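You operate a simulated robot arm through the tools that you are given. There is no shell and no other tool.

You are at the controls of a simulated two-armed robot. One attempt, no reset.

TASK
Charge the driver to 100 % from socket C, then unplug the charger.
Fine: the plug goes in and out only with switch C off; it ends on the short plug rest.

Only the result counts: the job must be done as asked and must still hold three seconds after the hand-in. Knocking over, shifting, dropping, spilling or breaking anything else fails it.

THE ROBOT
Two 7-joint arms with fingered hands on one trunk that stands fixed in place. Base frame: the origin is at the foot of the trunk, x ahead of it, y to its left, z up; the work surface is at about z = 800. Units: mm, degrees, N and s.
The left shoulder is at [30, 119, 1172], the right one opposite. With the tool pointing down near the work surface each hand reaches from about 100 to 720 mm from the base axis, measured 20 degrees to its own side. Payload 3.8 kg a hand.
The tool frame of a hand sits at the grasp point between the pads (the TCP): z along the fingers, y along the line on which they close. The tips reach 25 mm beyond it. The gripper opens to 88 mm; its body begins 29 mm behind the TCP. The gripper is a hand of 4 fingers: y runs from the thumb to the fingers, the wrist lies at [-13, -106, -174] in the tool frame, and closing takes about 1.5 s.
Orientation is told as [roll, pitch, yaw] about the base's x, y, z axes, in that order, counted from this pose: with the fingers straight down and the wrist toward the robot, the tool's x, y and z point along [0, 1, 0], [1, 0, 0] and [0, 0, -1] of the base frame.

THE INTERFACE
- The arms move only by the tool arm_command. It takes "left_deltas", "right_deltas" or both (then of equal length, played together; a hand with none holds still); each is a list of rows, each a list of 3 entries, a list of its own where there are three numbers: the gripper command, from -1 (fully open) to 1 (shut), values between in proportion, then the shift along the tool's x, y, z in mm, then the turn, a rotation vector about the tool's x, y, z in rad. In form: [[fingers, [x, y, z], [wx, wy, wz]], ...]. A call has 1 to 20 rows; each row shifts and turns the commanded pose from where the row before left it, along the tool's axes as they then stand. Rows are played at 5 a second. More than 50 mm and 8.6 degrees between two rows, or a gripper value outside its range, and nothing of the call is played. Where a pose cannot be reached the arm comes as near as it can. A force on the tool above 40 N (or 10 N above the force at the start of the call, whichever is more), or a blocked arm, ends the call early, and 0.2 s more pass. The fingers move at their own pace (about 153 mm/s each) and stop on an object; they squeeze with about 29 N. The grip force told is the motor's: it shows also when the fingers shut on nothing. Time passes only in rows, and 0.2 s behind the last, so rows that do not move let the fingers close. The reply holds the time, the measured pose of the TCP, the force on the tool along the base axes, the opening and the grip force, in the units named above and with some noise, with the torque about the TCP (base axes, N m) and any sound that the robot's microphone picked up.
- Cameras (640 x 400 px; columns grow to the right, rows downward): "scene" is now at [50.2, 1.9, 1710.8]; the picture's right is [0.02, -1.00, -0.00], its down [-0.83, -0.01, -0.56] and it looks along [0.56, 0.01, -0.83] (base axes); focal length 338 px, centre (320, 200). "left" rides on the left gripper at [-64, -83, -98] in its tool frame; the picture's right is [-0.62, -0.37, 0.69], its down [0.71, -0.63, 0.30] and it looks along [0.32, 0.68, 0.65] (tool axes); focal length 265 px, centre (320, 200). "right" rides on the right gripper at [64, -83, -98] in its tool frame; the picture's right is [-0.62, 0.37, -0.69], its down [-0.71, -0.63, 0.30] and it looks along [-0.32, 0.68, 0.65] (tool axes); focal length 265 px, centre (320, 200). There is no depth. A picture from a camera that has moved, and an enlarged one, comes with that camera's place and axes in the base frame and with its lens.
- camera(camera): a new picture of that camera. No time passes.
- slide_trunk(by): moves the trunk up (or, below 0, down) by that many mm; the arms and the scene camera ride with it, the base frame stays. It gives what a move gives, with no picture.
- hand_shape(shape, hand): the hand has 4 fingers and takes this shape, open, in about a second: jaw (thumb against the fingers, like two jaws); tri (thumb and two fingers); tip (a fingertip pinch); poke (one finger out to press); point (the index stretched); flat (the hand flat); cup (the hand cupped); fist (a fist). The gripper value then closes the fingers along that shape, each until it touches; the sizes above hold for jaw. It gives what a move gives, with no picture.
- pan_tilt(pan, tilt): turns the head with the scene camera to pan (to the left, within 120 degrees either way) and tilt (down, from -29 to 69), counted from straight ahead of the robot. It gives what a move gives.
- inspect(camera, box): a new picture of the part [left, top, right, bottom] of that camera's present view, enlarged. No time passes.
- finish_job(): hands the job in; it is judged then, once.

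Places have to be worked out from the pictures, the camera data and where the tool is seen. Open the grippers and draw the arms clear of the work before you hand the job in, unless the task says otherwise.

The tools are called as a command line: name --argument value ..., lists and objects as JSON in quotes. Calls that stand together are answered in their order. arm_command: Moves the arms, as the interface text tells. Its arguments: {"type":"object","properties":{"left_deltas":{"type":"array"},"right_deltas":{"type":"array"}},"required":[]} The other tools are called the same way: slide_trunk (by) moves the trunk up or down; hand_shape (shape, hand) gives the hand a shape; pan_tilt (pan, tilt) turns the head that bears the scene camera; camera (camera) takes a picture; inspect (camera, box) takes an enlarged picture of a part of a camera's view; finish_job () hands the job in.

At the start:

```text
time_s: 0.0
left_ee_pos: [595.7, 134.2, 1112.8]
left_ee_rot: [0.0, 0.1, 0.0]
left_ft_force: [-0.8, -1.0, -0.5]
left_moment: [0.0, -0.02, 0.0]
left_gripper_width: 87.6
left_finger_force: 0.0
left_shape: jaw
right_ee_pos: [396.6, -272.9, 1216.4]
right_ee_rot: [0.0, 0.0, 0.0]
right_ft_force: [0.7, 0.3, 0.0]
right_moment: [-0.01, -0.01, 0.02]
right_gripper_width: 87.9
right_finger_force: 0.0
right_shape: jaw
trunk travel left (down, up): [-328.0, 262.0]
head pan, tilt (commanded): [0.9, 56.2]
```

scene: 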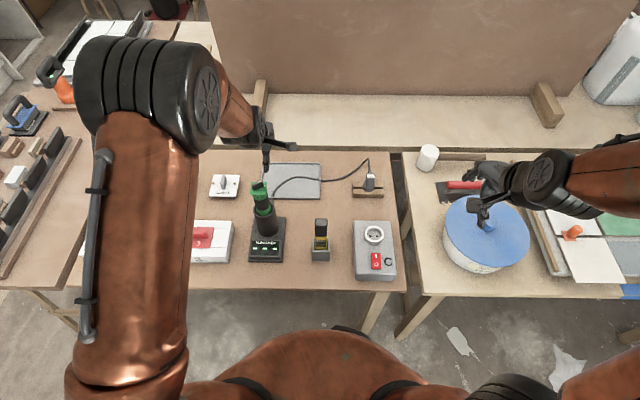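
right: 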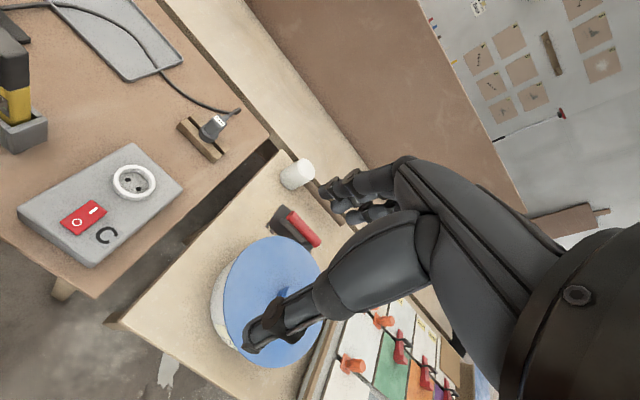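
left: 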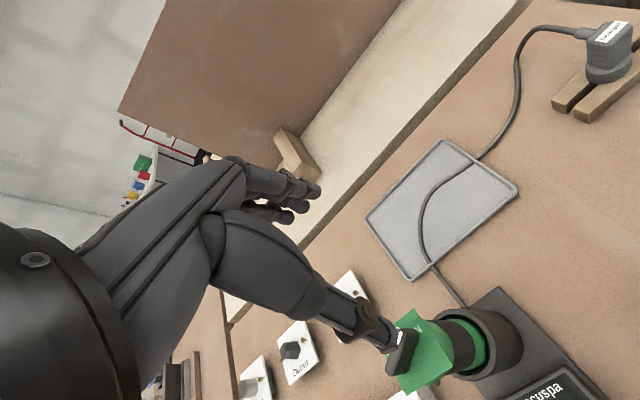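

I start by looking closer at the workspace: the charger with the green driver, the plug on a rest, and the socket C with its red switch.

inspect --camera "scene" --box '[180, 140, 420, 290]'

inspect --camera "right" --box '[0, 80, 260, 280]'

inspect --camera "left" --box '[380, 0, 640, 400]'

inspect --camera "scene" --box '[330, 160, 410, 290]'

```text
2.67 times, centred on (300, 215) of scene
camera zoom: at [50.2, 1.9, 1710.8], right [0.02, -1.0, 0.0], down [-0.83, -0.01, -0.56], along [0.56, 0.01, -0.83], focal length 901 px, centre (373, 160)
```

zoom: 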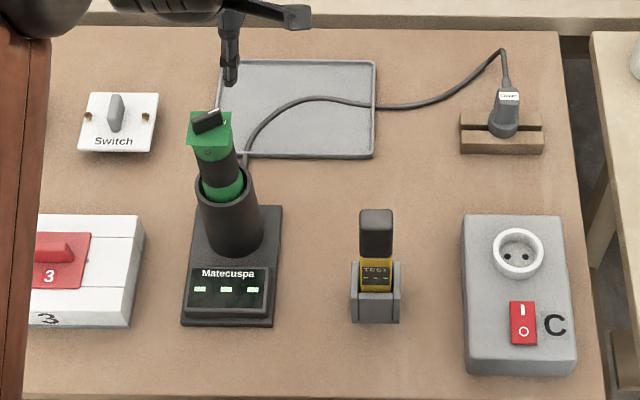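

```text
2.00 times, centred on (130, 180) of right
camera zoom: at [314.2, -207.5, 1316.2], right [0.37, -0.62, 0.69], down [-0.63, -0.71, -0.3], along [0.68, -0.32, -0.65], focal length 531 px, centre (700, 240)
```

zoom: 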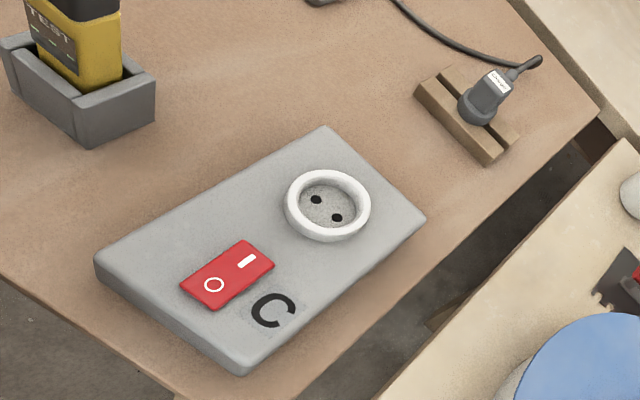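

```text
1.00 times, centred on (510, 200) of left (not enlarged: the box is as wide or as high as the picture)
camera zoom: at [512.5, 69.0, 1211.6], right [-0.37, -0.62, -0.69], down [-0.63, 0.71, -0.3], along [0.68, 0.32, -0.65], focal length 265 px, centre (130, 200)
```

zoom: 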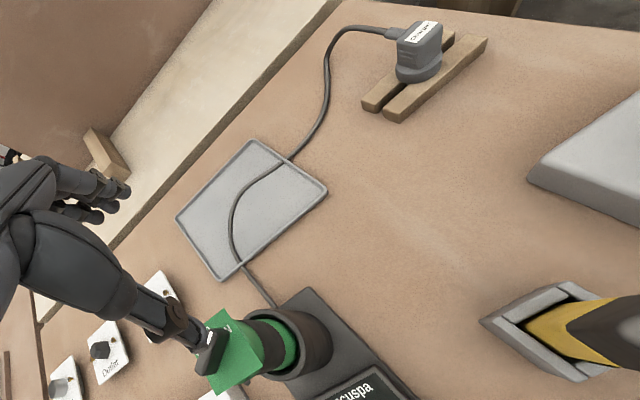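

```text
3.08 times, centred on (370, 225) of scene
camera zoom: at [50.2, 1.9, 1710.8], right [0.02, -1.0, 0.0], down [-0.83, -0.01, -0.56], along [0.56, 0.01, -0.83], focal length 1040 px, centre (166, 123)
```

zoom: 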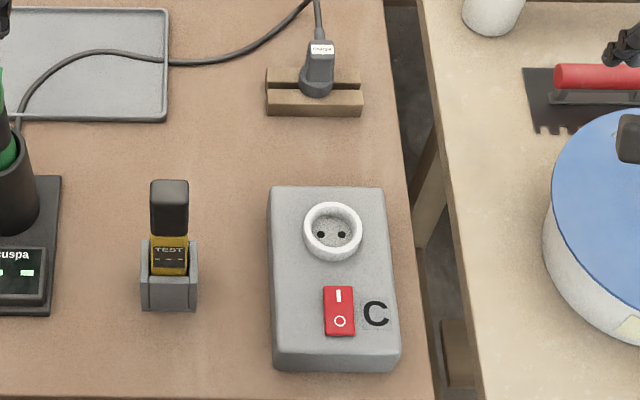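

The picture shows two nearby items that might be decoys (a tester, other switches), and the switch state matters. I look around with the head to find all plug rests and see the switch and display more closely.

inspect --camera "scene" --box '[350, 215, 400, 285]'

inspect --camera "scene" --box '[240, 170, 300, 270]'

inspect --camera "right" --box '[50, 180, 130, 260]'

pan_tilt --pan 40 --tilt 50

```text
5.71 times, centred on (375, 250) of scene
camera zoom: at [50.2, 1.9, 1710.8], right [0.02, -1.0, 0.0], down [-0.83, -0.01, -0.56], along [0.56, 0.01, -0.83], focal length 1931 px, centre (6, -86)
```

zoom: 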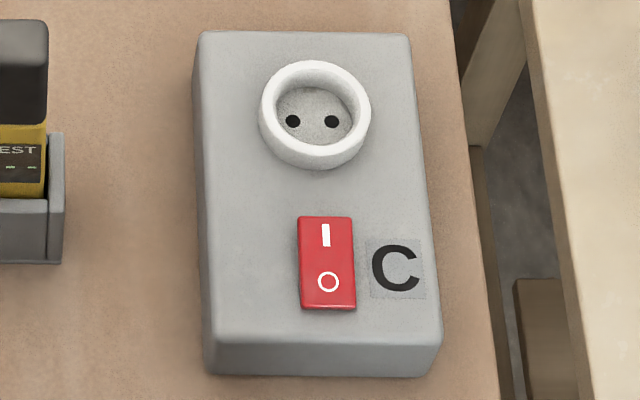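

```text
4.00 times, centred on (270, 220) of scene
camera zoom: at [50.2, 1.9, 1710.8], right [0.02, -1.0, 0.0], down [-0.83, -0.01, -0.56], along [0.56, 0.01, -0.83], focal length 1352 px, centre (520, 120)
```

zoom: 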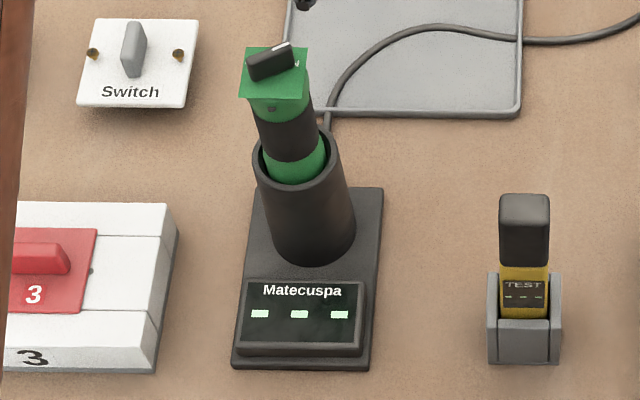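

```text
5.00 times, centred on (90, 220) of right
camera zoom: at [314.2, -207.5, 1316.2], right [0.37, -0.62, 0.69], down [-0.63, -0.71, -0.3], along [0.68, -0.32, -0.65], focal length 1327 px, centre (1470, 100)
```

zoom: 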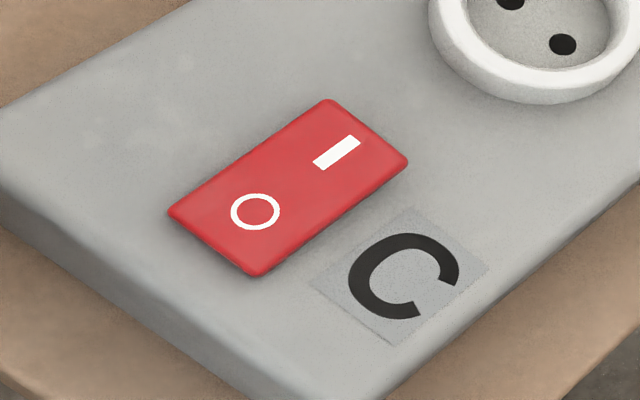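

```text
time_s: 1.1
left_ee_pos: [596.1, 133.8, 1113.6]
left_ee_rot: [0.0, 0.0, 0.1]
left_ft_force: [1.0, -0.1, 0.2]
left_moment: [0.01, 0.01, -0.06]
left_gripper_width: 87.7
left_finger_force: 0.1
left_shape: jaw
right_ee_pos: [397.5, -272.3, 1217.1]
right_ee_rot: [-0.1, 0.1, 0.0]
right_ft_force: [-0.2, -0.1, 0.9]
right_moment: [0.04, 0.01, 0.0]
right_gripper_width: 87.4
right_finger_force: 0.1
right_shape: jaw
trunk travel left (down, up): [-328.0, 262.0]
head pan, tilt (commanded): [40.0, 50.0]
```

The display shows three dashes (no power). I take the picture toward the left table to see whether there are other plug rests.

camera --camera "scene"

pan_tilt --pan -35 --tilt 50

camera --camera "scene"

```text
taken
camera scene: at [38.3, 50.2, 1718.7], right [0.64, -0.77, 0.0], down [-0.59, -0.49, -0.64], along [0.49, 0.41, -0.77], focal length 338 px, centre (320, 200)
```

scene: 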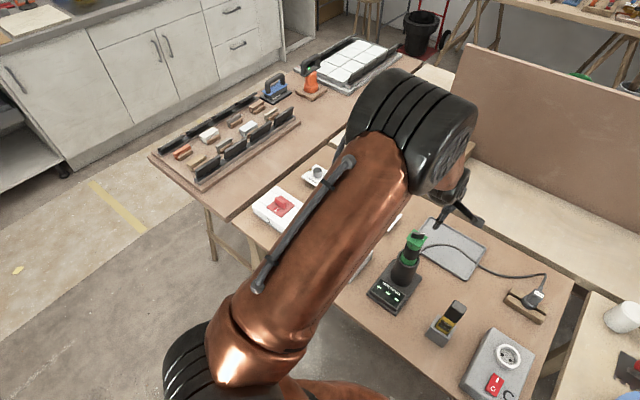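

```text
time_s: 2.5
left_ee_pos: [596.8, 134.9, 1114.3]
left_ee_rot: [-0.1, 0.0, 0.0]
left_ft_force: [-0.3, -0.5, -0.2]
left_moment: [0.02, -0.02, -0.03]
left_gripper_width: 87.8
left_finger_force: 0.1
left_shape: jaw
right_ee_pos: [396.5, -273.1, 1217.5]
right_ee_rot: [-0.1, -0.1, 0.0]
right_ft_force: [0.1, 0.0, -1.1]
right_moment: [-0.01, 0.0, -0.02]
right_gripper_width: 87.7
right_finger_force: 0.0
right_shape: jaw
trunk travel left (down, up): [-328.0, 262.0]
head pan, tilt (commanded): [-35.0, 50.0]
```

```text
taken
camera scene: at [42.4, -43.3, 1718.7], right [-0.57, -0.82, 0.0], down [-0.63, 0.44, -0.64], along [0.53, -0.37, -0.77], focal length 338 px, centre (320, 200)
```

scene: 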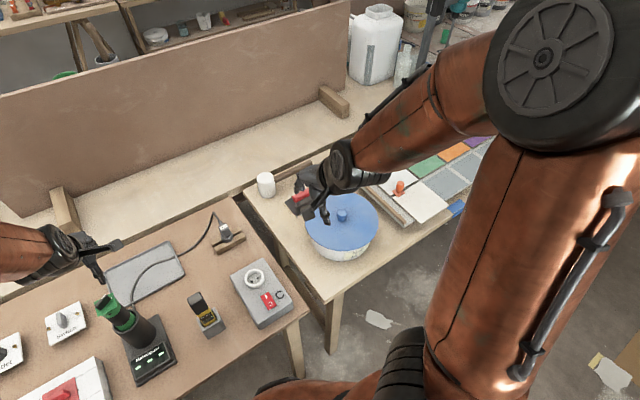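

Only one plug rest is seen (the short wooden one under the plug). I turn the head back to the socket area and zoom on the plug.

pan_tilt --pan -10 --tilt 52

inspect --camera "scene" --box '[270, 150, 350, 200]'

inspect --camera "left" --box '[530, 0, 640, 130]'

inspect --camera "right" --box '[170, 90, 260, 170]'

camera --camera "scene"

```text
time_s: 3.4
left_ee_pos: [595.1, 133.2, 1113.0]
left_ee_rot: [-0.1, -0.1, 0.1]
left_ft_force: [0.3, 0.3, 0.3]
left_moment: [0.01, -0.01, -0.01]
left_gripper_width: 87.5
left_finger_force: 0.1
left_shape: jaw
right_ee_pos: [397.4, -274.0, 1217.4]
right_ee_rot: [0.0, 0.1, 0.0]
right_ft_force: [-0.3, -0.2, 0.3]
right_moment: [0.02, 0.0, -0.02]
right_gripper_width: 87.7
right_finger_force: 0.0
right_shape: jaw
trunk travel left (down, up): [-328.0, 262.0]
head pan, tilt (commanded): [-10.0, 52.0]
```

```text
8.00 times, centred on (310, 175) of scene
camera zoom: at [53.2, -12.3, 1716.1], right [-0.17, -0.98, 0.0], down [-0.78, 0.14, -0.62], along [0.61, -0.11, -0.79], focal length 2704 px, centre (400, 400)
```

zoom: 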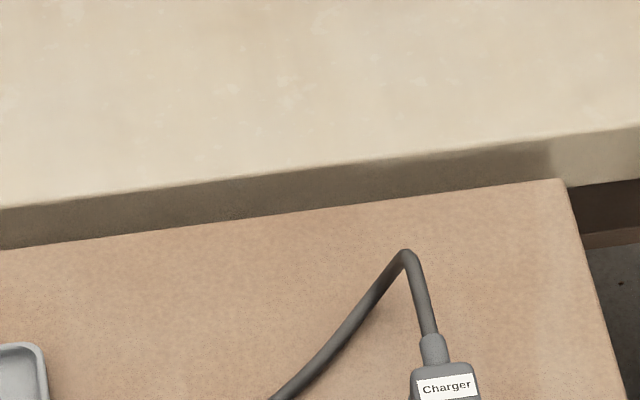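

```text
3.08 times, centred on (585, 65) of left
camera zoom: at [512.5, 69.0, 1211.6], right [-0.37, -0.62, -0.69], down [-0.63, 0.71, -0.3], along [0.68, 0.32, -0.65], focal length 817 px, centre (-495, 615)
```

zoom: 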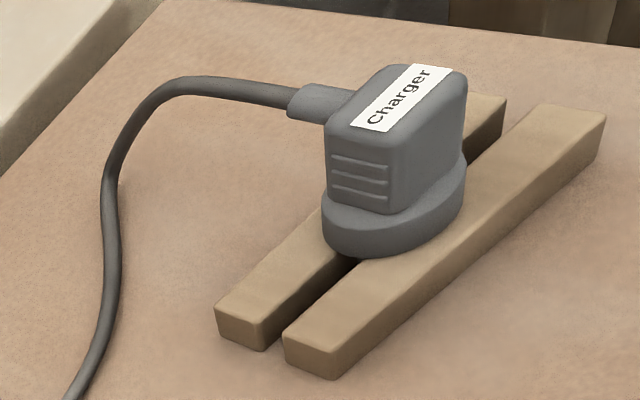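

```text
5.00 times, centred on (215, 130) of right
camera zoom: at [314.2, -207.6, 1316.2], right [0.37, -0.62, 0.69], down [-0.63, -0.71, -0.3], along [0.68, -0.32, -0.65], focal length 1327 px, centre (845, 550)
```

zoom: 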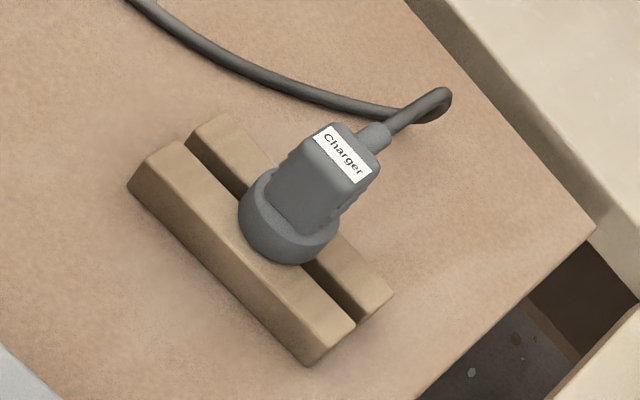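

```text
taken
camera scene: at [53.2, -12.3, 1716.1], right [-0.17, -0.98, 0.0], down [-0.78, 0.14, -0.62], along [0.61, -0.11, -0.79], focal length 338 px, centre (320, 200)
```

scene: 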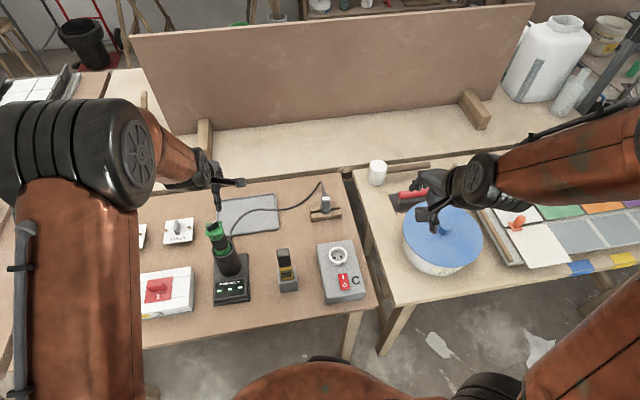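

The plug stands upright on the rest, pins down in the slot, cable leaving on the far (+x) side, with ribs on its ±y sides. Now I look at the shape of the right hand and re-zoom on the plug and switch from this head pose.

inspect --camera "scene" --box '[390, 140, 520, 240]'

inspect --camera "scene" --box '[295, 180, 375, 310]'

inspect --camera "scene" --box '[325, 265, 365, 300]'

inspect --camera "right" --box '[220, 130, 480, 370]'

```text
4.00 times, centred on (455, 190) of scene
camera zoom: at [53.2, -12.3, 1716.1], right [-0.17, -0.98, 0.0], down [-0.78, 0.14, -0.62], along [0.61, -0.11, -0.79], focal length 1352 px, centre (-220, 240)
```

zoom: 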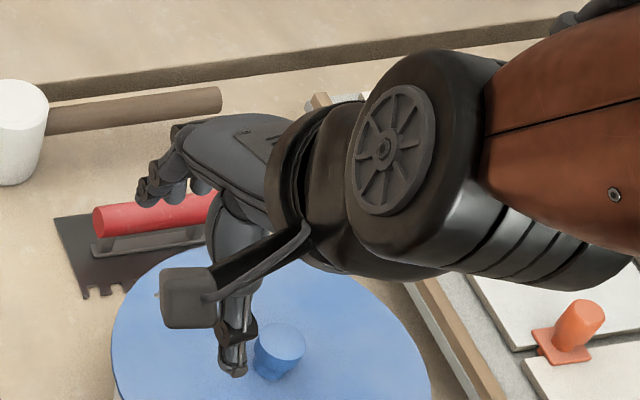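

```text
3.08 times, centred on (335, 245) of scene
camera zoom: at [53.2, -12.3, 1716.1], right [-0.17, -0.98, 0.0], down [-0.78, 0.14, -0.62], along [0.61, -0.11, -0.79], focal length 1040 px, centre (274, 62)
```

zoom: 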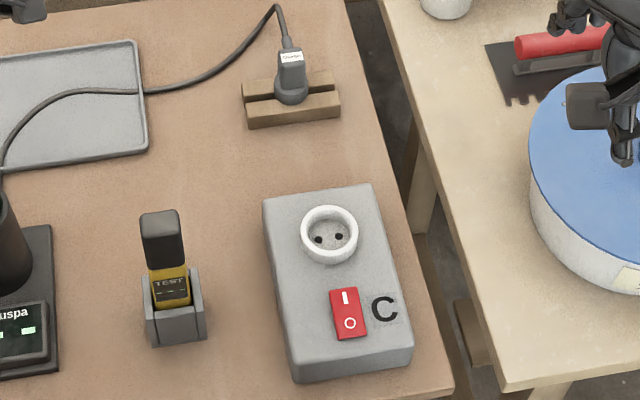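

```text
11.43 times, centred on (345, 282) of scene
camera zoom: at [53.2, -12.3, 1716.1], right [-0.17, -0.98, 0.0], down [-0.78, 0.14, -0.62], along [0.61, -0.11, -0.79], focal length 3863 px, centre (34, -743)
```

zoom: 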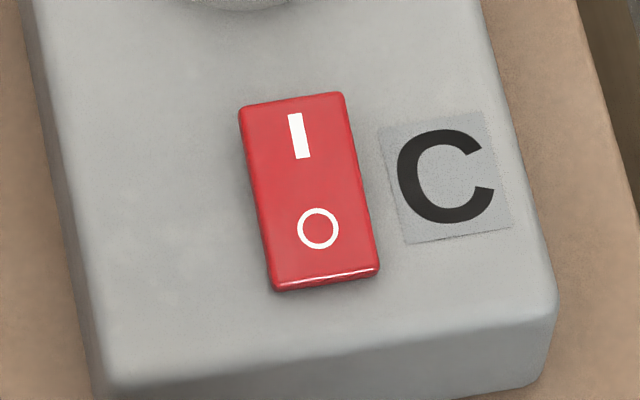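

```text
1.67 times, centred on (350, 250) of right
camera zoom: at [314.2, -207.6, 1316.2], right [0.37, -0.62, 0.69], down [-0.63, -0.71, -0.3], along [0.68, -0.32, -0.65], focal length 442 px, centre (270, 117)
```

zoom: 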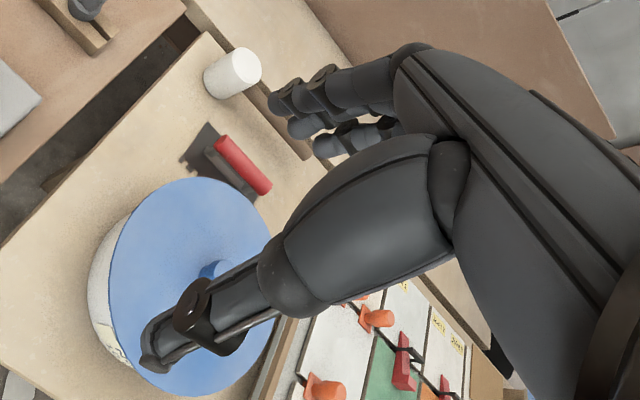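

The rocker tilt can't be judged from here, so I'll use the left hand as the switch-presser and its camera as a close-up eye. First I set the left hand to "poke" and look at how the finger stands.

hand_shape --hand "left" --shape "poke"

camera --camera "left"

camera --camera "scene"

```text
time_s: 4.3
left_ee_pos: [595.9, 134.3, 1113.8]
left_ee_rot: [0.0, 0.0, 0.0]
left_ft_force: [0.0, 0.5, -0.1]
left_moment: [0.01, -0.01, 0.02]
left_gripper_width: 0.0
left_finger_force: 0.1
left_shape: poke
right_ee_pos: [398.4, -272.1, 1218.1]
right_ee_rot: [0.0, -0.1, 0.0]
right_ft_force: [0.2, 0.1, 0.4]
right_moment: [0.02, -0.01, 0.03]
right_gripper_width: 87.5
right_finger_force: 0.1
right_shape: jaw
trunk travel left (down, up): [-328.0, 262.0]
head pan, tilt (commanded): [-10.0, 52.0]
```

```text
taken
camera left: at [512.5, 69.0, 1211.6], right [-0.37, -0.62, -0.69], down [-0.63, 0.71, -0.3], along [0.68, 0.32, -0.65], focal length 265 px, centre (320, 200)
```

left: 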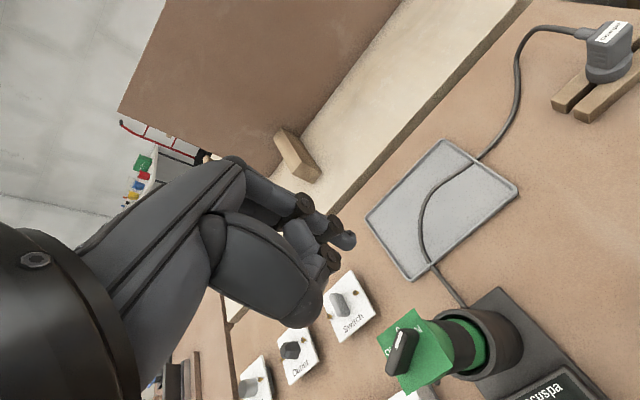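

```text
taken
camera scene: at [53.3, -12.2, 1716.1], right [-0.17, -0.98, 0.0], down [-0.78, 0.14, -0.62], along [0.61, -0.11, -0.79], focal length 338 px, centre (320, 200)
```

scene: 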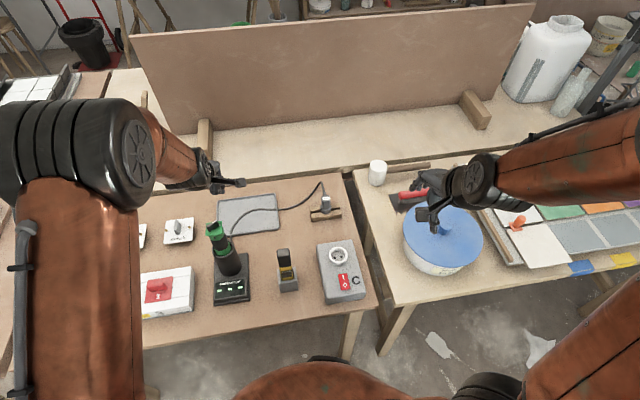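

The index finger is out; I zoom on the left hand from the scene camera to place its fingertip relative to the TCP.

inspect --camera "scene" --box '[170, 140, 260, 200]'

inspect --camera "left" --box '[230, 150, 390, 330]'

```text
6.67 times, centred on (215, 170) of scene
camera zoom: at [53.3, -12.2, 1716.1], right [-0.17, -0.98, 0.0], down [-0.78, 0.14, -0.62], along [0.61, -0.11, -0.79], focal length 2253 px, centre (1020, 400)
```

zoom: 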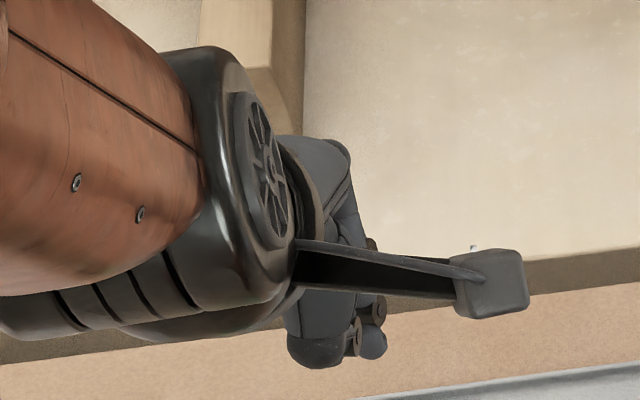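

```text
2.22 times, centred on (310, 240) of left
camera zoom: at [512.5, 69.0, 1211.6], right [-0.37, -0.62, -0.69], down [-0.63, 0.71, -0.3], along [0.68, 0.32, -0.65], focal length 590 px, centre (342, 111)
```

zoom: 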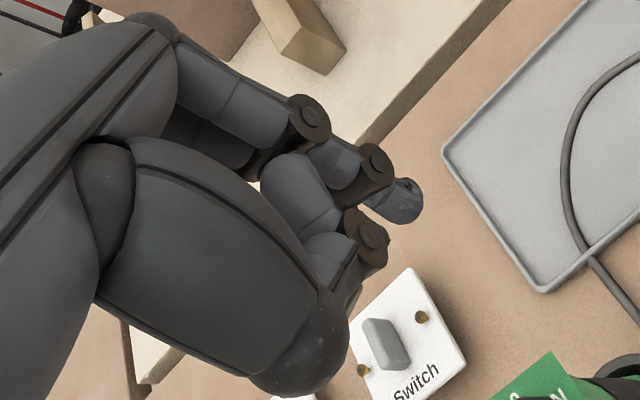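

The poke fingertip sits at about tool [-8, 4, 26]. I move the right hand aside to the right and bring the left hand over the front of box C for a close look at the switch.

arm_command --left_deltas '[[-1, [-40, -32, 0], [0, 0, 0]], [-1, [-48, -32, 0], [0, 0, 0]], [-1, [-48, -32, 0], [0, 0, 0]], [-1, [-48, -32, 0], [0, 0, 0]], [-1, [-48, -32, 20], [0, 0, 0]], [-1, [-48, -32, 40], [0, 0, 0]], [-1, [0, 0, 20], [0, 0, 0]]]' --right_deltas '[[-1, [-30, 0, 0], [0, 0, 0]], [-1, [-30, 0, 0], [0, 0, 0]], [-1, [-30, 0, 0], [0, 0, 0]], [-1, [-30, 0, 0], [0, 0, 0]], [-1, [-30, 0, 0], [0, 0, 0]], [-1, [0, 0, 0], [0, 0, 0]], [-1, [0, 0, 0], [0, 0, 0]]]'

camera --camera "left"

camera --camera "scene"

```text
refused: row 1 steps farther than a row can; nothing moved
```

```text
taken
camera left: at [512.5, 69.0, 1211.6], right [-0.37, -0.62, -0.69], down [-0.63, 0.71, -0.3], along [0.68, 0.32, -0.65], focal length 265 px, centre (320, 200)
```

left: 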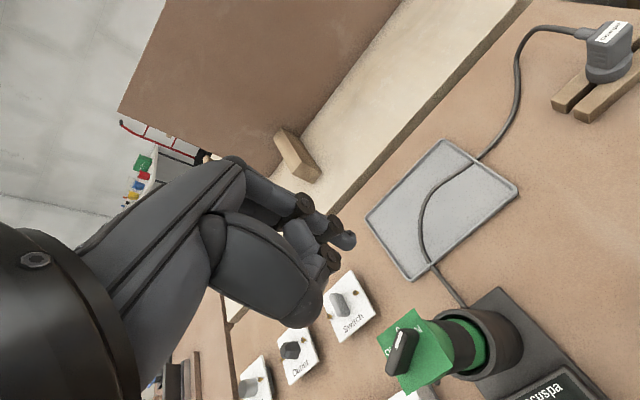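

```text
taken
camera scene: at [53.3, -12.2, 1716.1], right [-0.17, -0.98, 0.0], down [-0.78, 0.14, -0.62], along [0.61, -0.11, -0.79], focal length 338 px, centre (320, 200)
```

scene: 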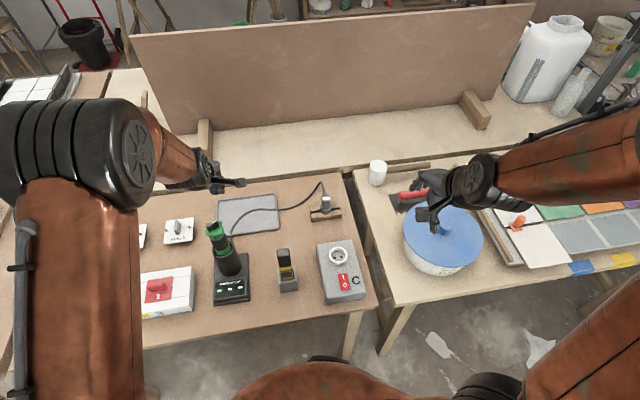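

The rows exceeded 50 mm; I split the same motion into shorter rows.

arm_command --left_deltas '[[-1, [-35.5, -24.3, 0], [0, 0, 0]], [-1, [-35.5, -24.3, 0], [0, 0, 0]], [-1, [-35.5, -24.3, 0], [0, 0, 0]], [-1, [-35.5, -24.3, 0], [0, 0, 0]], [-1, [-35.5, -24.3, 0], [0, 0, 0]], [-1, [-35.5, -24.3, 0], [0, 0, 0]], [-1, [-35.5, -24.3, 20], [0, 0, 0]], [-1, [-35.5, -24.3, 20], [0, 0, 0]], [-1, [0, 0, 40], [0, 0, 0]]]' --right_deltas '[[-1, [-30, 0, 0], [0, 0, 0]], [-1, [-30, 0, 0], [0, 0, 0]], [-1, [-30, 0, 0], [0, 0, 0]], [-1, [-30, 0, 0], [0, 0, 0]], [-1, [-30, 0, 0], [0, 0, 0]], [-1, [0, 0, 0], [0, 0, 0]], [-1, [0, 0, 0], [0, 0, 0]], [-1, [0, 0, 0], [0, 0, 0]], [-1, [0, 0, 0], [0, 0, 0]]]'

camera --camera "left"

camera --camera "scene"

```text
time_s: 6.3
left_ee_pos: [404.8, -149.8, 1034.9]
left_ee_rot: [0.1, 0.1, 0.1]
left_ft_force: [-0.3, 0.3, -0.8]
left_moment: [0.02, 0.01, -0.01]
left_gripper_width: 0.0
left_finger_force: 0.1
left_shape: poke
right_ee_pos: [398.6, -422.9, 1216.7]
right_ee_rot: [0.0, 0.1, -0.1]
right_ft_force: [-0.3, -0.2, -0.5]
right_moment: [0.01, -0.01, 0.05]
right_gripper_width: 87.8
right_finger_force: 0.1
right_shape: jaw
trunk travel left (down, up): [-328.0, 262.0]
head pan, tilt (commanded): [-10.0, 52.0]
```

```text
taken
camera left: at [320.5, -215.2, 1133.5], right [-0.37, -0.62, -0.69], down [-0.63, 0.71, -0.3], along [0.68, 0.33, -0.66], focal length 265 px, centre (320, 200)
```

left: 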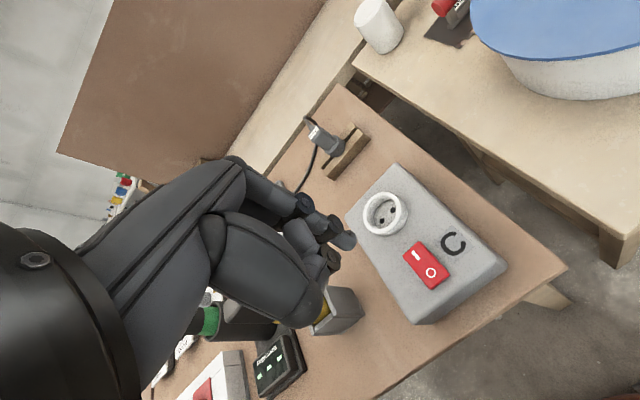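

```text
taken
camera scene: at [55.1, -11.8, 1716.0], right [-0.17, -0.98, 0.0], down [-0.78, 0.14, -0.61], along [0.61, -0.11, -0.79], focal length 338 px, centre (320, 200)
```

scene: 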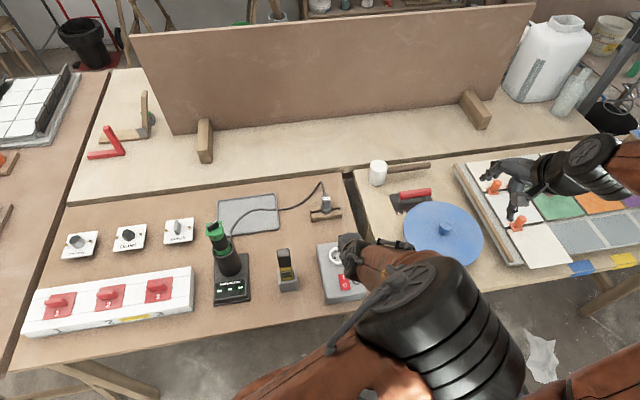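

The switch is now in the left camera's view; I zoom to judge the rocker's tilt.

inspect --camera "left" --box '[340, 150, 520, 330]'

inspect --camera "left" --box '[395, 225, 475, 300]'

inspect --camera "left" --box '[280, 100, 380, 190]'

```text
2.22 times, centred on (430, 240) of left
camera zoom: at [320.5, -215.2, 1133.5], right [-0.37, -0.62, -0.69], down [-0.63, 0.71, -0.3], along [0.68, 0.33, -0.66], focal length 590 px, centre (76, 111)
```

zoom: 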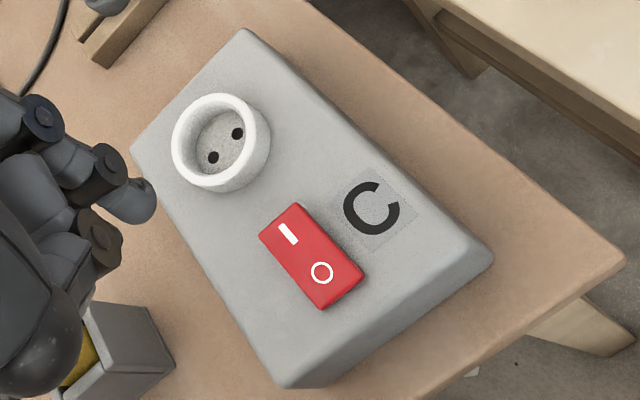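

```text
5.33 times, centred on (435, 262) of left
camera zoom: at [320.5, -215.2, 1133.5], right [-0.37, -0.62, -0.69], down [-0.63, 0.71, -0.3], along [0.68, 0.33, -0.66], focal length 1416 px, centre (-293, -133)
```

zoom: 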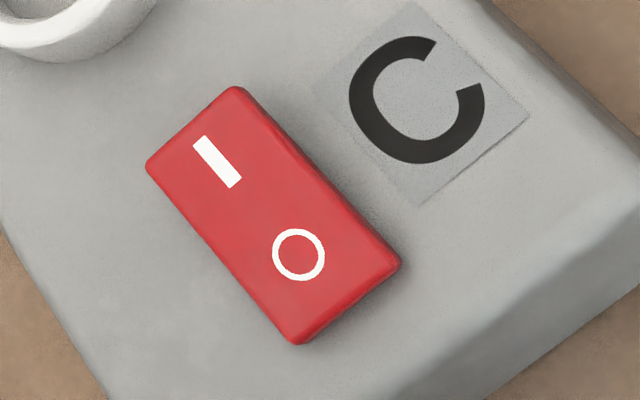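

```text
4.44 times, centred on (330, 145) of left
camera zoom: at [320.5, -215.2, 1133.5], right [-0.37, -0.62, -0.69], down [-0.63, 0.71, -0.3], along [0.68, 0.33, -0.66], focal length 1180 px, centre (276, 444)
```

zoom: 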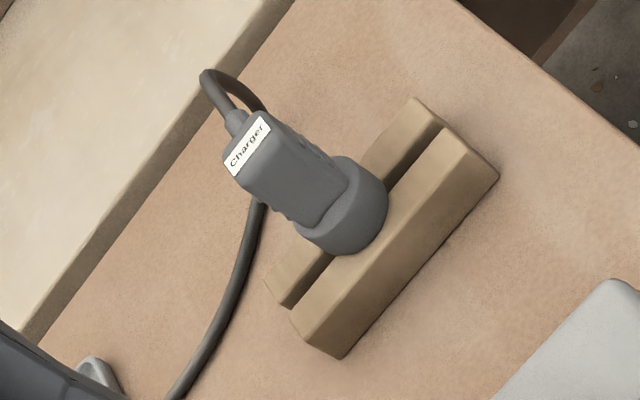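

The fingertip-to-switch triangulation gives O ≈ (413, -145, 863) and I ≈ (436, -145). I lower the left hand to about 30 mm above the O end and look again.

arm_command --left_deltas '[[-1, [13, 4, 0], [0, 0, 0]], [-1, [0, 0, 40], [0, 0, 0]], [-1, [0, 0, 40], [0, 0, 0]], [-1, [0, 0, 35], [0, 0, 0]], [-1, [0, 0, 0], [0, 0, 0]]]'

camera --camera "left"

inspect --camera "scene" --box '[300, 220, 400, 310]'

```text
time_s: 7.5
left_ee_pos: [405.7, -139.7, 917.4]
left_ee_rot: [0.0, 0.0, 0.0]
left_ft_force: [-0.9, 0.3, 0.2]
left_moment: [-0.02, -0.02, 0.01]
left_gripper_width: 0.0
left_finger_force: 0.1
left_shape: poke
right_ee_pos: [398.5, -423.4, 1217.1]
right_ee_rot: [0.0, 0.1, 0.0]
right_ft_force: [-0.4, -0.6, 0.5]
right_moment: [-0.01, 0.01, 0.02]
right_gripper_width: 87.9
right_finger_force: 0.1
right_shape: jaw
trunk travel left (down, up): [-328.0, 262.0]
head pan, tilt (commanded): [-10.0, 52.0]
```

```text
taken
camera left: at [322.2, -203.5, 1015.6], right [-0.37, -0.62, -0.69], down [-0.63, 0.71, -0.3], along [0.68, 0.32, -0.65], focal length 265 px, centre (320, 200)
```

left: 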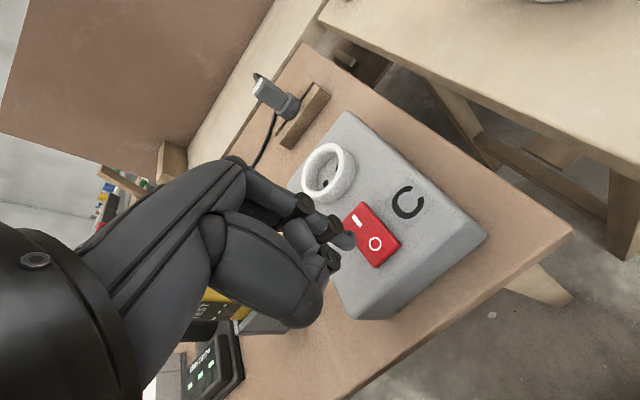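

```text
4.44 times, centred on (350, 265) of scene
camera zoom: at [52.7, -12.6, 1716.1], right [-0.17, -0.98, 0.0], down [-0.78, 0.14, -0.62], along [0.61, -0.11, -0.79], focal length 1502 px, centre (187, -89)
```

zoom: 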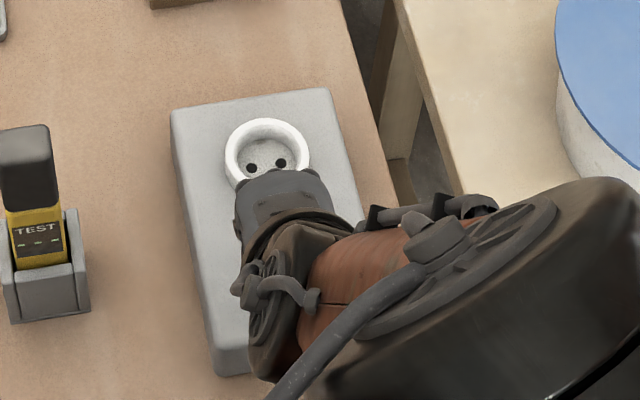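

The fingertip is near the rocker; I zoom in on it from the left camera.

inspect --camera "left" --box '[280, 170, 460, 300]'

inspect --camera "left" --box '[320, 190, 420, 280]'

```text
3.08 times, centred on (370, 235) of left
camera zoom: at [322.2, -203.5, 1015.6], right [-0.37, -0.62, -0.69], down [-0.63, 0.71, -0.3], along [0.68, 0.32, -0.65], focal length 817 px, centre (166, 92)
```

zoom: 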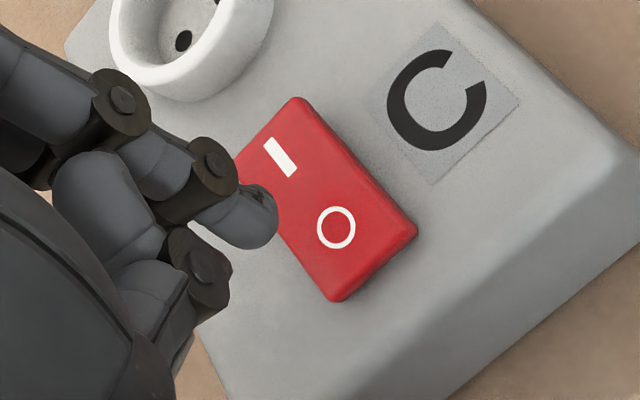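

```text
4.44 times, centred on (370, 235) of left
camera zoom: at [322.2, -203.5, 1015.6], right [-0.37, -0.62, -0.69], down [-0.63, 0.71, -0.3], along [0.68, 0.32, -0.65], focal length 1180 px, centre (98, 44)
```

zoom: 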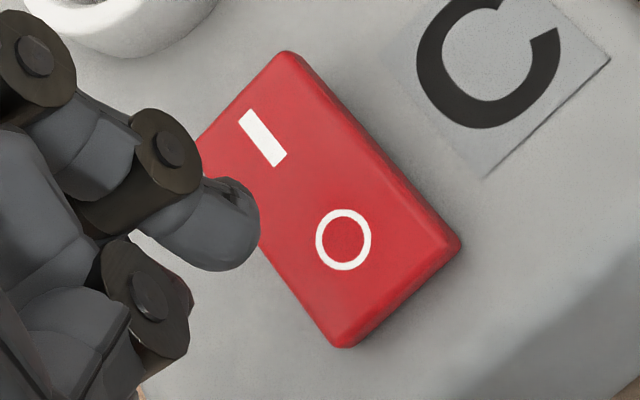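

The tip lines up about 6 mm nearer than the O mark, still on the rocker's O end, which looks raised. I shift 2 mm ahead and step down gently, watching force and listening for a click.

arm_command --left_deltas '[[-1, [1, 2, 10], [0, 0, 0]], [-1, [0, 0, 8], [0, 0, 0]], [-1, [0, 0, 3], [0, 0, 0]], [-1, [0, 0, 2], [0, 0, 0]], [-1, [0, 0, 0], [0, 0, 0]]]'

inspect --camera "left" --box '[320, 170, 460, 300]'

```text
time_s: 8.7
left_ee_pos: [407.5, -136.5, 896.5]
left_ee_rot: [0.0, 0.0, 0.0]
left_ft_force: [-1.2, 0.8, -0.5]
left_moment: [-0.02, 0.01, -0.02]
left_gripper_width: 0.1
left_finger_force: 0.0
left_shape: poke
right_ee_pos: [398.2, -423.4, 1218.5]
right_ee_rot: [0.0, 0.0, 0.1]
right_ft_force: [0.0, -0.1, 0.3]
right_moment: [-0.02, -0.01, -0.05]
right_gripper_width: 87.8
right_finger_force: 0.0
right_shape: jaw
trunk travel left (down, up): [-328.0, 262.0]
head pan, tilt (commanded): [-10.0, 52.0]
```

```text
3.08 times, centred on (390, 235) of left
camera zoom: at [323.9, -201.7, 993.9], right [-0.37, -0.62, -0.69], down [-0.63, 0.71, -0.3], along [0.68, 0.32, -0.65], focal length 817 px, centre (105, 92)
```

zoom: 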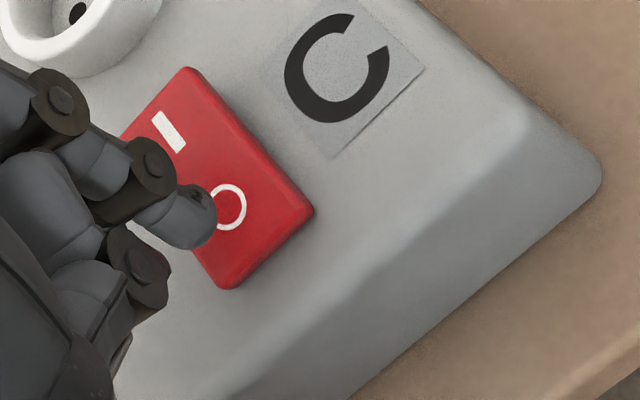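

No contact yet; the tip is about 6–8 mm above the O end. I go on down in 2 mm steps.

arm_command --left_deltas '[[-1, [0, 0, 2], [0, 0, 0]], [-1, [0, 0, 2], [0, 0, 0]], [-1, [0, 0, 0], [0, 0, 0]]]'

inspect --camera "left" --box '[320, 170, 460, 300]'

```text
time_s: 9.5
left_ee_pos: [407.5, -137.2, 891.1]
left_ee_rot: [0.0, 0.0, 0.0]
left_ft_force: [0.7, -0.6, 0.3]
left_moment: [-0.01, -0.02, 0.02]
left_gripper_width: 0.1
left_finger_force: 0.0
left_shape: poke
right_ee_pos: [397.3, -423.7, 1217.4]
right_ee_rot: [0.0, -0.1, 0.1]
right_ft_force: [-0.2, -0.3, 0.4]
right_moment: [0.02, 0.01, -0.01]
right_gripper_width: 87.8
right_finger_force: 0.1
right_shape: jaw
trunk travel left (down, up): [-328.0, 262.0]
head pan, tilt (commanded): [-10.0, 52.0]
```

```text
3.08 times, centred on (390, 235) of left
camera zoom: at [323.9, -201.5, 989.7], right [-0.37, -0.62, -0.69], down [-0.63, 0.71, -0.3], along [0.68, 0.32, -0.65], focal length 817 px, centre (105, 92)
```

zoom: 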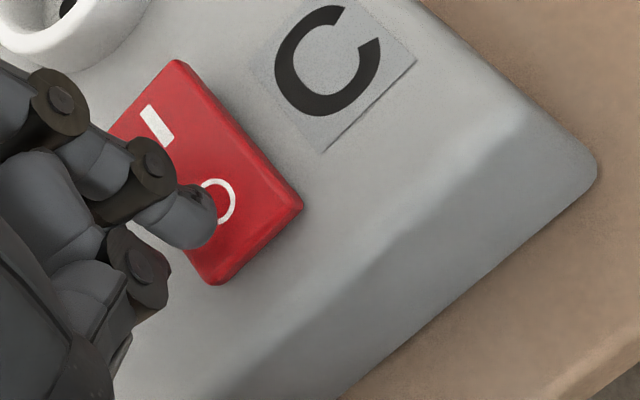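

The tip is still clear and closing on the O end. I continue down in 1.5 mm steps.

arm_command --left_deltas '[[-1, [0, 0, 1.5], [0, 0, 0]], [-1, [0, 0, 1.5], [0, 0, 0]], [-1, [0, 0, 0], [0, 0, 0]]]'

inspect --camera "left" --box '[320, 170, 460, 300]'

```text
time_s: 10.3
left_ee_pos: [407.6, -136.2, 888.0]
left_ee_rot: [0.0, 0.0, 0.0]
left_ft_force: [0.7, 0.2, -0.9]
left_moment: [0.0, -0.01, 0.01]
left_gripper_width: 0.0
left_finger_force: 0.0
left_shape: poke
right_ee_pos: [397.1, -423.9, 1217.3]
right_ee_rot: [0.0, 0.0, 0.0]
right_ft_force: [-0.3, 0.0, -0.5]
right_moment: [0.02, -0.03, 0.0]
right_gripper_width: 87.8
right_finger_force: 0.1
right_shape: jaw
trunk travel left (down, up): [-328.0, 262.0]
head pan, tilt (commanded): [-10.0, 52.0]
```

```text
3.08 times, centred on (390, 235) of left
camera zoom: at [323.8, -201.2, 986.4], right [-0.37, -0.62, -0.69], down [-0.63, 0.71, -0.3], along [0.68, 0.32, -0.65], focal length 817 px, centre (105, 92)
```

zoom: 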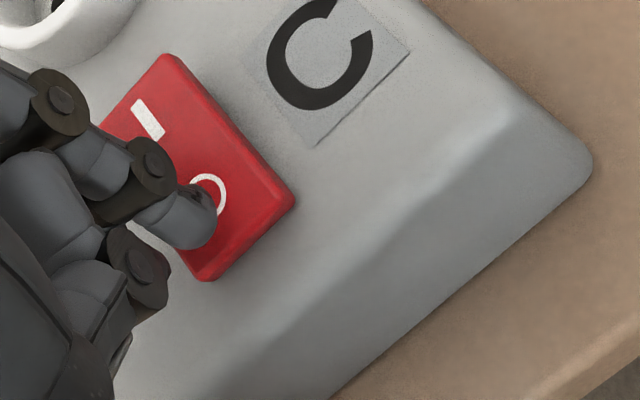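

Still no force. I keep going in small steps.

arm_command --left_deltas '[[-1, [0, 0, 1.5], [0, 0, 0]], [-1, [0, 0, 1.5], [0, 0, 0]], [-1, [0, 0, 0], [0, 0, 0]]]'

inspect --camera "left" --box '[320, 170, 460, 300]'

```text
time_s: 11.1
left_ee_pos: [407.0, -135.3, 887.5]
left_ee_rot: [0.0, 0.0, -0.1]
left_ft_force: [-0.5, -0.9, 1.0]
left_moment: [-0.01, -0.03, -0.01]
left_gripper_width: 0.5
left_finger_force: 0.1
left_shape: poke
right_ee_pos: [397.4, -423.2, 1217.4]
right_ee_rot: [0.0, 0.1, -0.1]
right_ft_force: [-0.4, 0.0, -0.6]
right_moment: [0.01, 0.01, -0.03]
right_gripper_width: 87.9
right_finger_force: 0.1
right_shape: jaw
trunk travel left (down, up): [-328.0, 262.0]
head pan, tilt (commanded): [-10.0, 52.0]
```

```text
3.08 times, centred on (390, 235) of left
camera zoom: at [324.0, -200.6, 983.7], right [-0.37, -0.62, -0.69], down [-0.63, 0.71, -0.3], along [0.68, 0.32, -0.65], focal length 817 px, centre (105, 92)
```

zoom: 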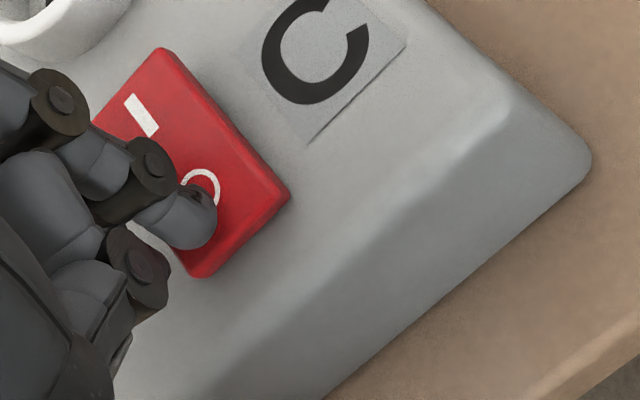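

The tip seems to be touching (slight finger give). I continue with small downward steps, watching the force.

arm_command --left_deltas '[[-1, [0, 0, 1], [0, 0, 0]], [-1, [0, 0, 1], [0, 0, 0]], [-1, [0, 0, 0], [0, 0, 0]]]'

inspect --camera "left" --box '[320, 170, 460, 300]'

```text
time_s: 11.9
left_ee_pos: [407.3, -136.8, 884.0]
left_ee_rot: [0.0, 0.1, 0.0]
left_ft_force: [0.8, -1.2, -0.1]
left_moment: [-0.03, -0.01, 0.0]
left_gripper_width: 0.0
left_finger_force: 0.1
left_shape: poke
right_ee_pos: [398.8, -423.1, 1217.6]
right_ee_rot: [0.1, 0.0, 0.0]
right_ft_force: [0.4, 0.0, -0.2]
right_moment: [0.01, 0.0, -0.03]
right_gripper_width: 88.1
right_finger_force: 0.1
right_shape: jaw
trunk travel left (down, up): [-328.0, 262.0]
head pan, tilt (commanded): [-10.0, 52.0]
```

```text
3.08 times, centred on (390, 235) of left
camera zoom: at [323.9, -201.1, 981.4], right [-0.37, -0.62, -0.69], down [-0.63, 0.71, -0.3], along [0.68, 0.32, -0.65], focal length 817 px, centre (105, 92)
```

zoom: 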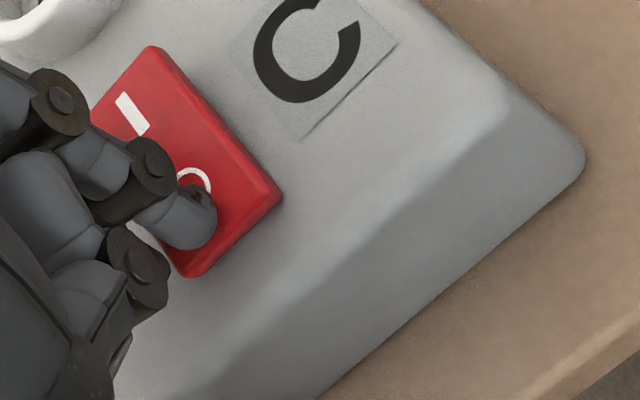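

No contact force yet; I continue down.

arm_command --left_deltas '[[-1, [0, 0, 1.5], [0, 0, 0]], [-1, [0, 0, 1.5], [0, 0, 0]], [-1, [0, 0, 0], [0, 0, 0]]]'

inspect --camera "left" --box '[320, 170, 460, 300]'

```text
time_s: 12.7
left_ee_pos: [408.4, -137.1, 882.9]
left_ee_rot: [-0.1, -0.2, 0.0]
left_ft_force: [-0.7, 0.8, 20.0]
left_moment: [-0.09, -0.05, -0.02]
left_gripper_width: 0.0
left_finger_force: 0.1
left_shape: poke
right_ee_pos: [396.6, -423.3, 1217.5]
right_ee_rot: [0.0, -0.1, 0.0]
right_ft_force: [-0.9, 0.0, -0.2]
right_moment: [-0.01, 0.0, -0.01]
right_gripper_width: 87.9
right_finger_force: 0.0
right_shape: jaw
trunk travel left (down, up): [-328.0, 262.0]
head pan, tilt (commanded): [-10.0, 52.0]
```

```text
3.08 times, centred on (390, 235) of left
camera zoom: at [323.9, -201.2, 980.1], right [-0.37, -0.62, -0.69], down [-0.63, 0.71, -0.31], along [0.69, 0.32, -0.65], focal length 817 px, centre (105, 92)
```

zoom: 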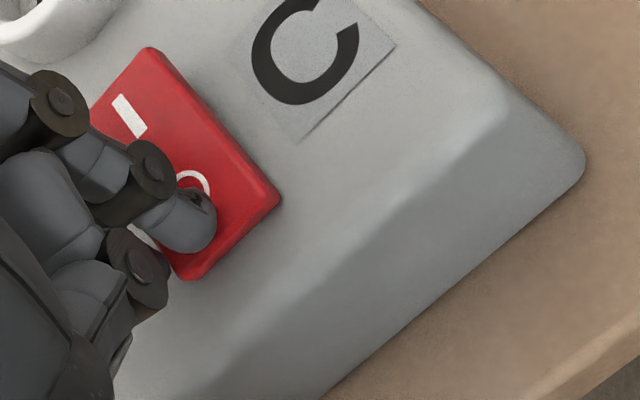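

Contact with 20 N and torque putting it at about (411, -141) on the O end, no click heard — the switch may already have been off. I back up to the earlier viewing height to compare the rocker's look.

arm_command --left_deltas '[[-1, [0, 0, -15], [0, 0, 0]], [-1, [-1, -2, -23], [0, 0, 0]], [-1, [0, 0, 0], [0, 0, 0]]]'

inspect --camera "left" --box '[320, 190, 420, 280]'

```text
time_s: 13.5
left_ee_pos: [406.0, -138.9, 918.3]
left_ee_rot: [0.2, 0.1, 0.0]
left_ft_force: [0.6, 0.5, 0.2]
left_moment: [-0.03, 0.0, -0.02]
left_gripper_width: 0.0
left_finger_force: 0.1
left_shape: poke
right_ee_pos: [397.6, -424.3, 1217.6]
right_ee_rot: [0.1, 0.0, 0.0]
right_ft_force: [0.4, 1.3, 0.2]
right_moment: [0.03, -0.04, 0.01]
right_gripper_width: 87.6
right_finger_force: 0.2
right_shape: jaw
trunk travel left (down, up): [-328.0, 262.0]
head pan, tilt (commanded): [-10.0, 52.0]
```

```text
4.44 times, centred on (370, 235) of left
camera zoom: at [321.7, -202.3, 1016.7], right [-0.37, -0.62, -0.69], down [-0.63, 0.71, -0.3], along [0.68, 0.32, -0.65], focal length 1180 px, centre (98, 44)
```

zoom: 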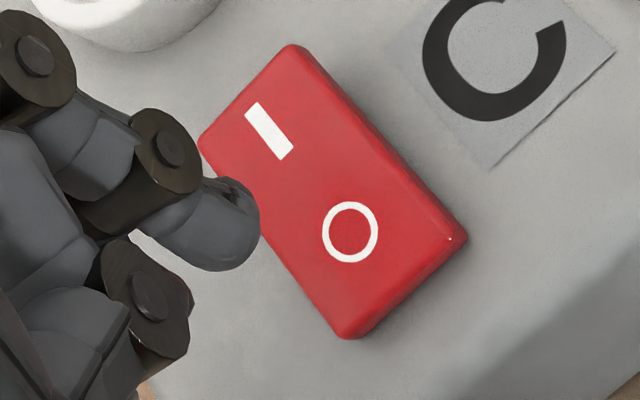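

The rocker looks unchanged, suggesting it was already off, but I want certainty. I back the left hand off and tilt it so its camera sees the rocker from a low angle.

arm_command --left_deltas '[[-1, [0, -45, 0], [0, 0, 0]], [-1, [0, -45, 0], [0, 0, 0]], [-1, [0, 0, 20], [-0.145, 0, 0]], [-1, [0, 0, 20], [-0.145, 0, 0]], [-1, [0, 0, 0], [-0.145, 0, 0]], [-1, [0, 0, 0], [0, 0, 0]]]'

camera --camera "left"

```text
time_s: 14.6
left_ee_pos: [340.8, -103.4, 872.0]
left_ee_rot: [-0.8, -16.3, 8.9]
left_ft_force: [0.4, -0.1, -0.1]
left_moment: [0.01, 0.0, 0.01]
left_gripper_width: 0.3
left_finger_force: 0.0
left_shape: poke
right_ee_pos: [398.5, -423.4, 1218.2]
right_ee_rot: [-0.1, 0.0, 0.2]
right_ft_force: [-0.2, 0.3, -0.5]
right_moment: [0.03, -0.01, -0.03]
right_gripper_width: 87.7
right_finger_force: 0.0
right_shape: jaw
trunk travel left (down, up): [-328.0, 262.0]
head pan, tilt (commanded): [-10.0, 52.0]
stopped in row 5 (left hand): the arm was blocked; the commanded pose is now the measured one
```

```text
taken
camera left: at [243.4, -181.2, 943.0], right [-0.06, -0.65, -0.76], down [-0.62, 0.62, -0.48], along [0.78, 0.44, -0.44], focal length 265 px, centre (320, 200)
```

left: 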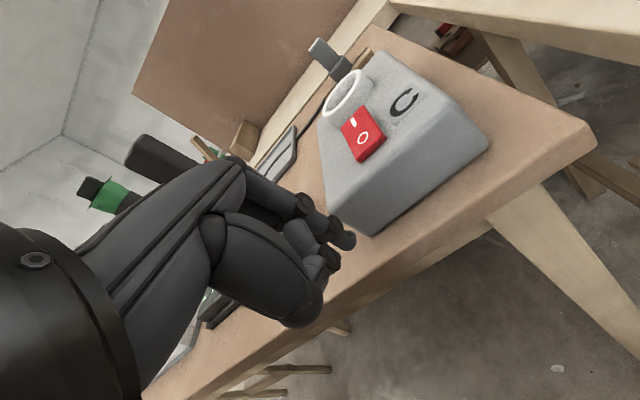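

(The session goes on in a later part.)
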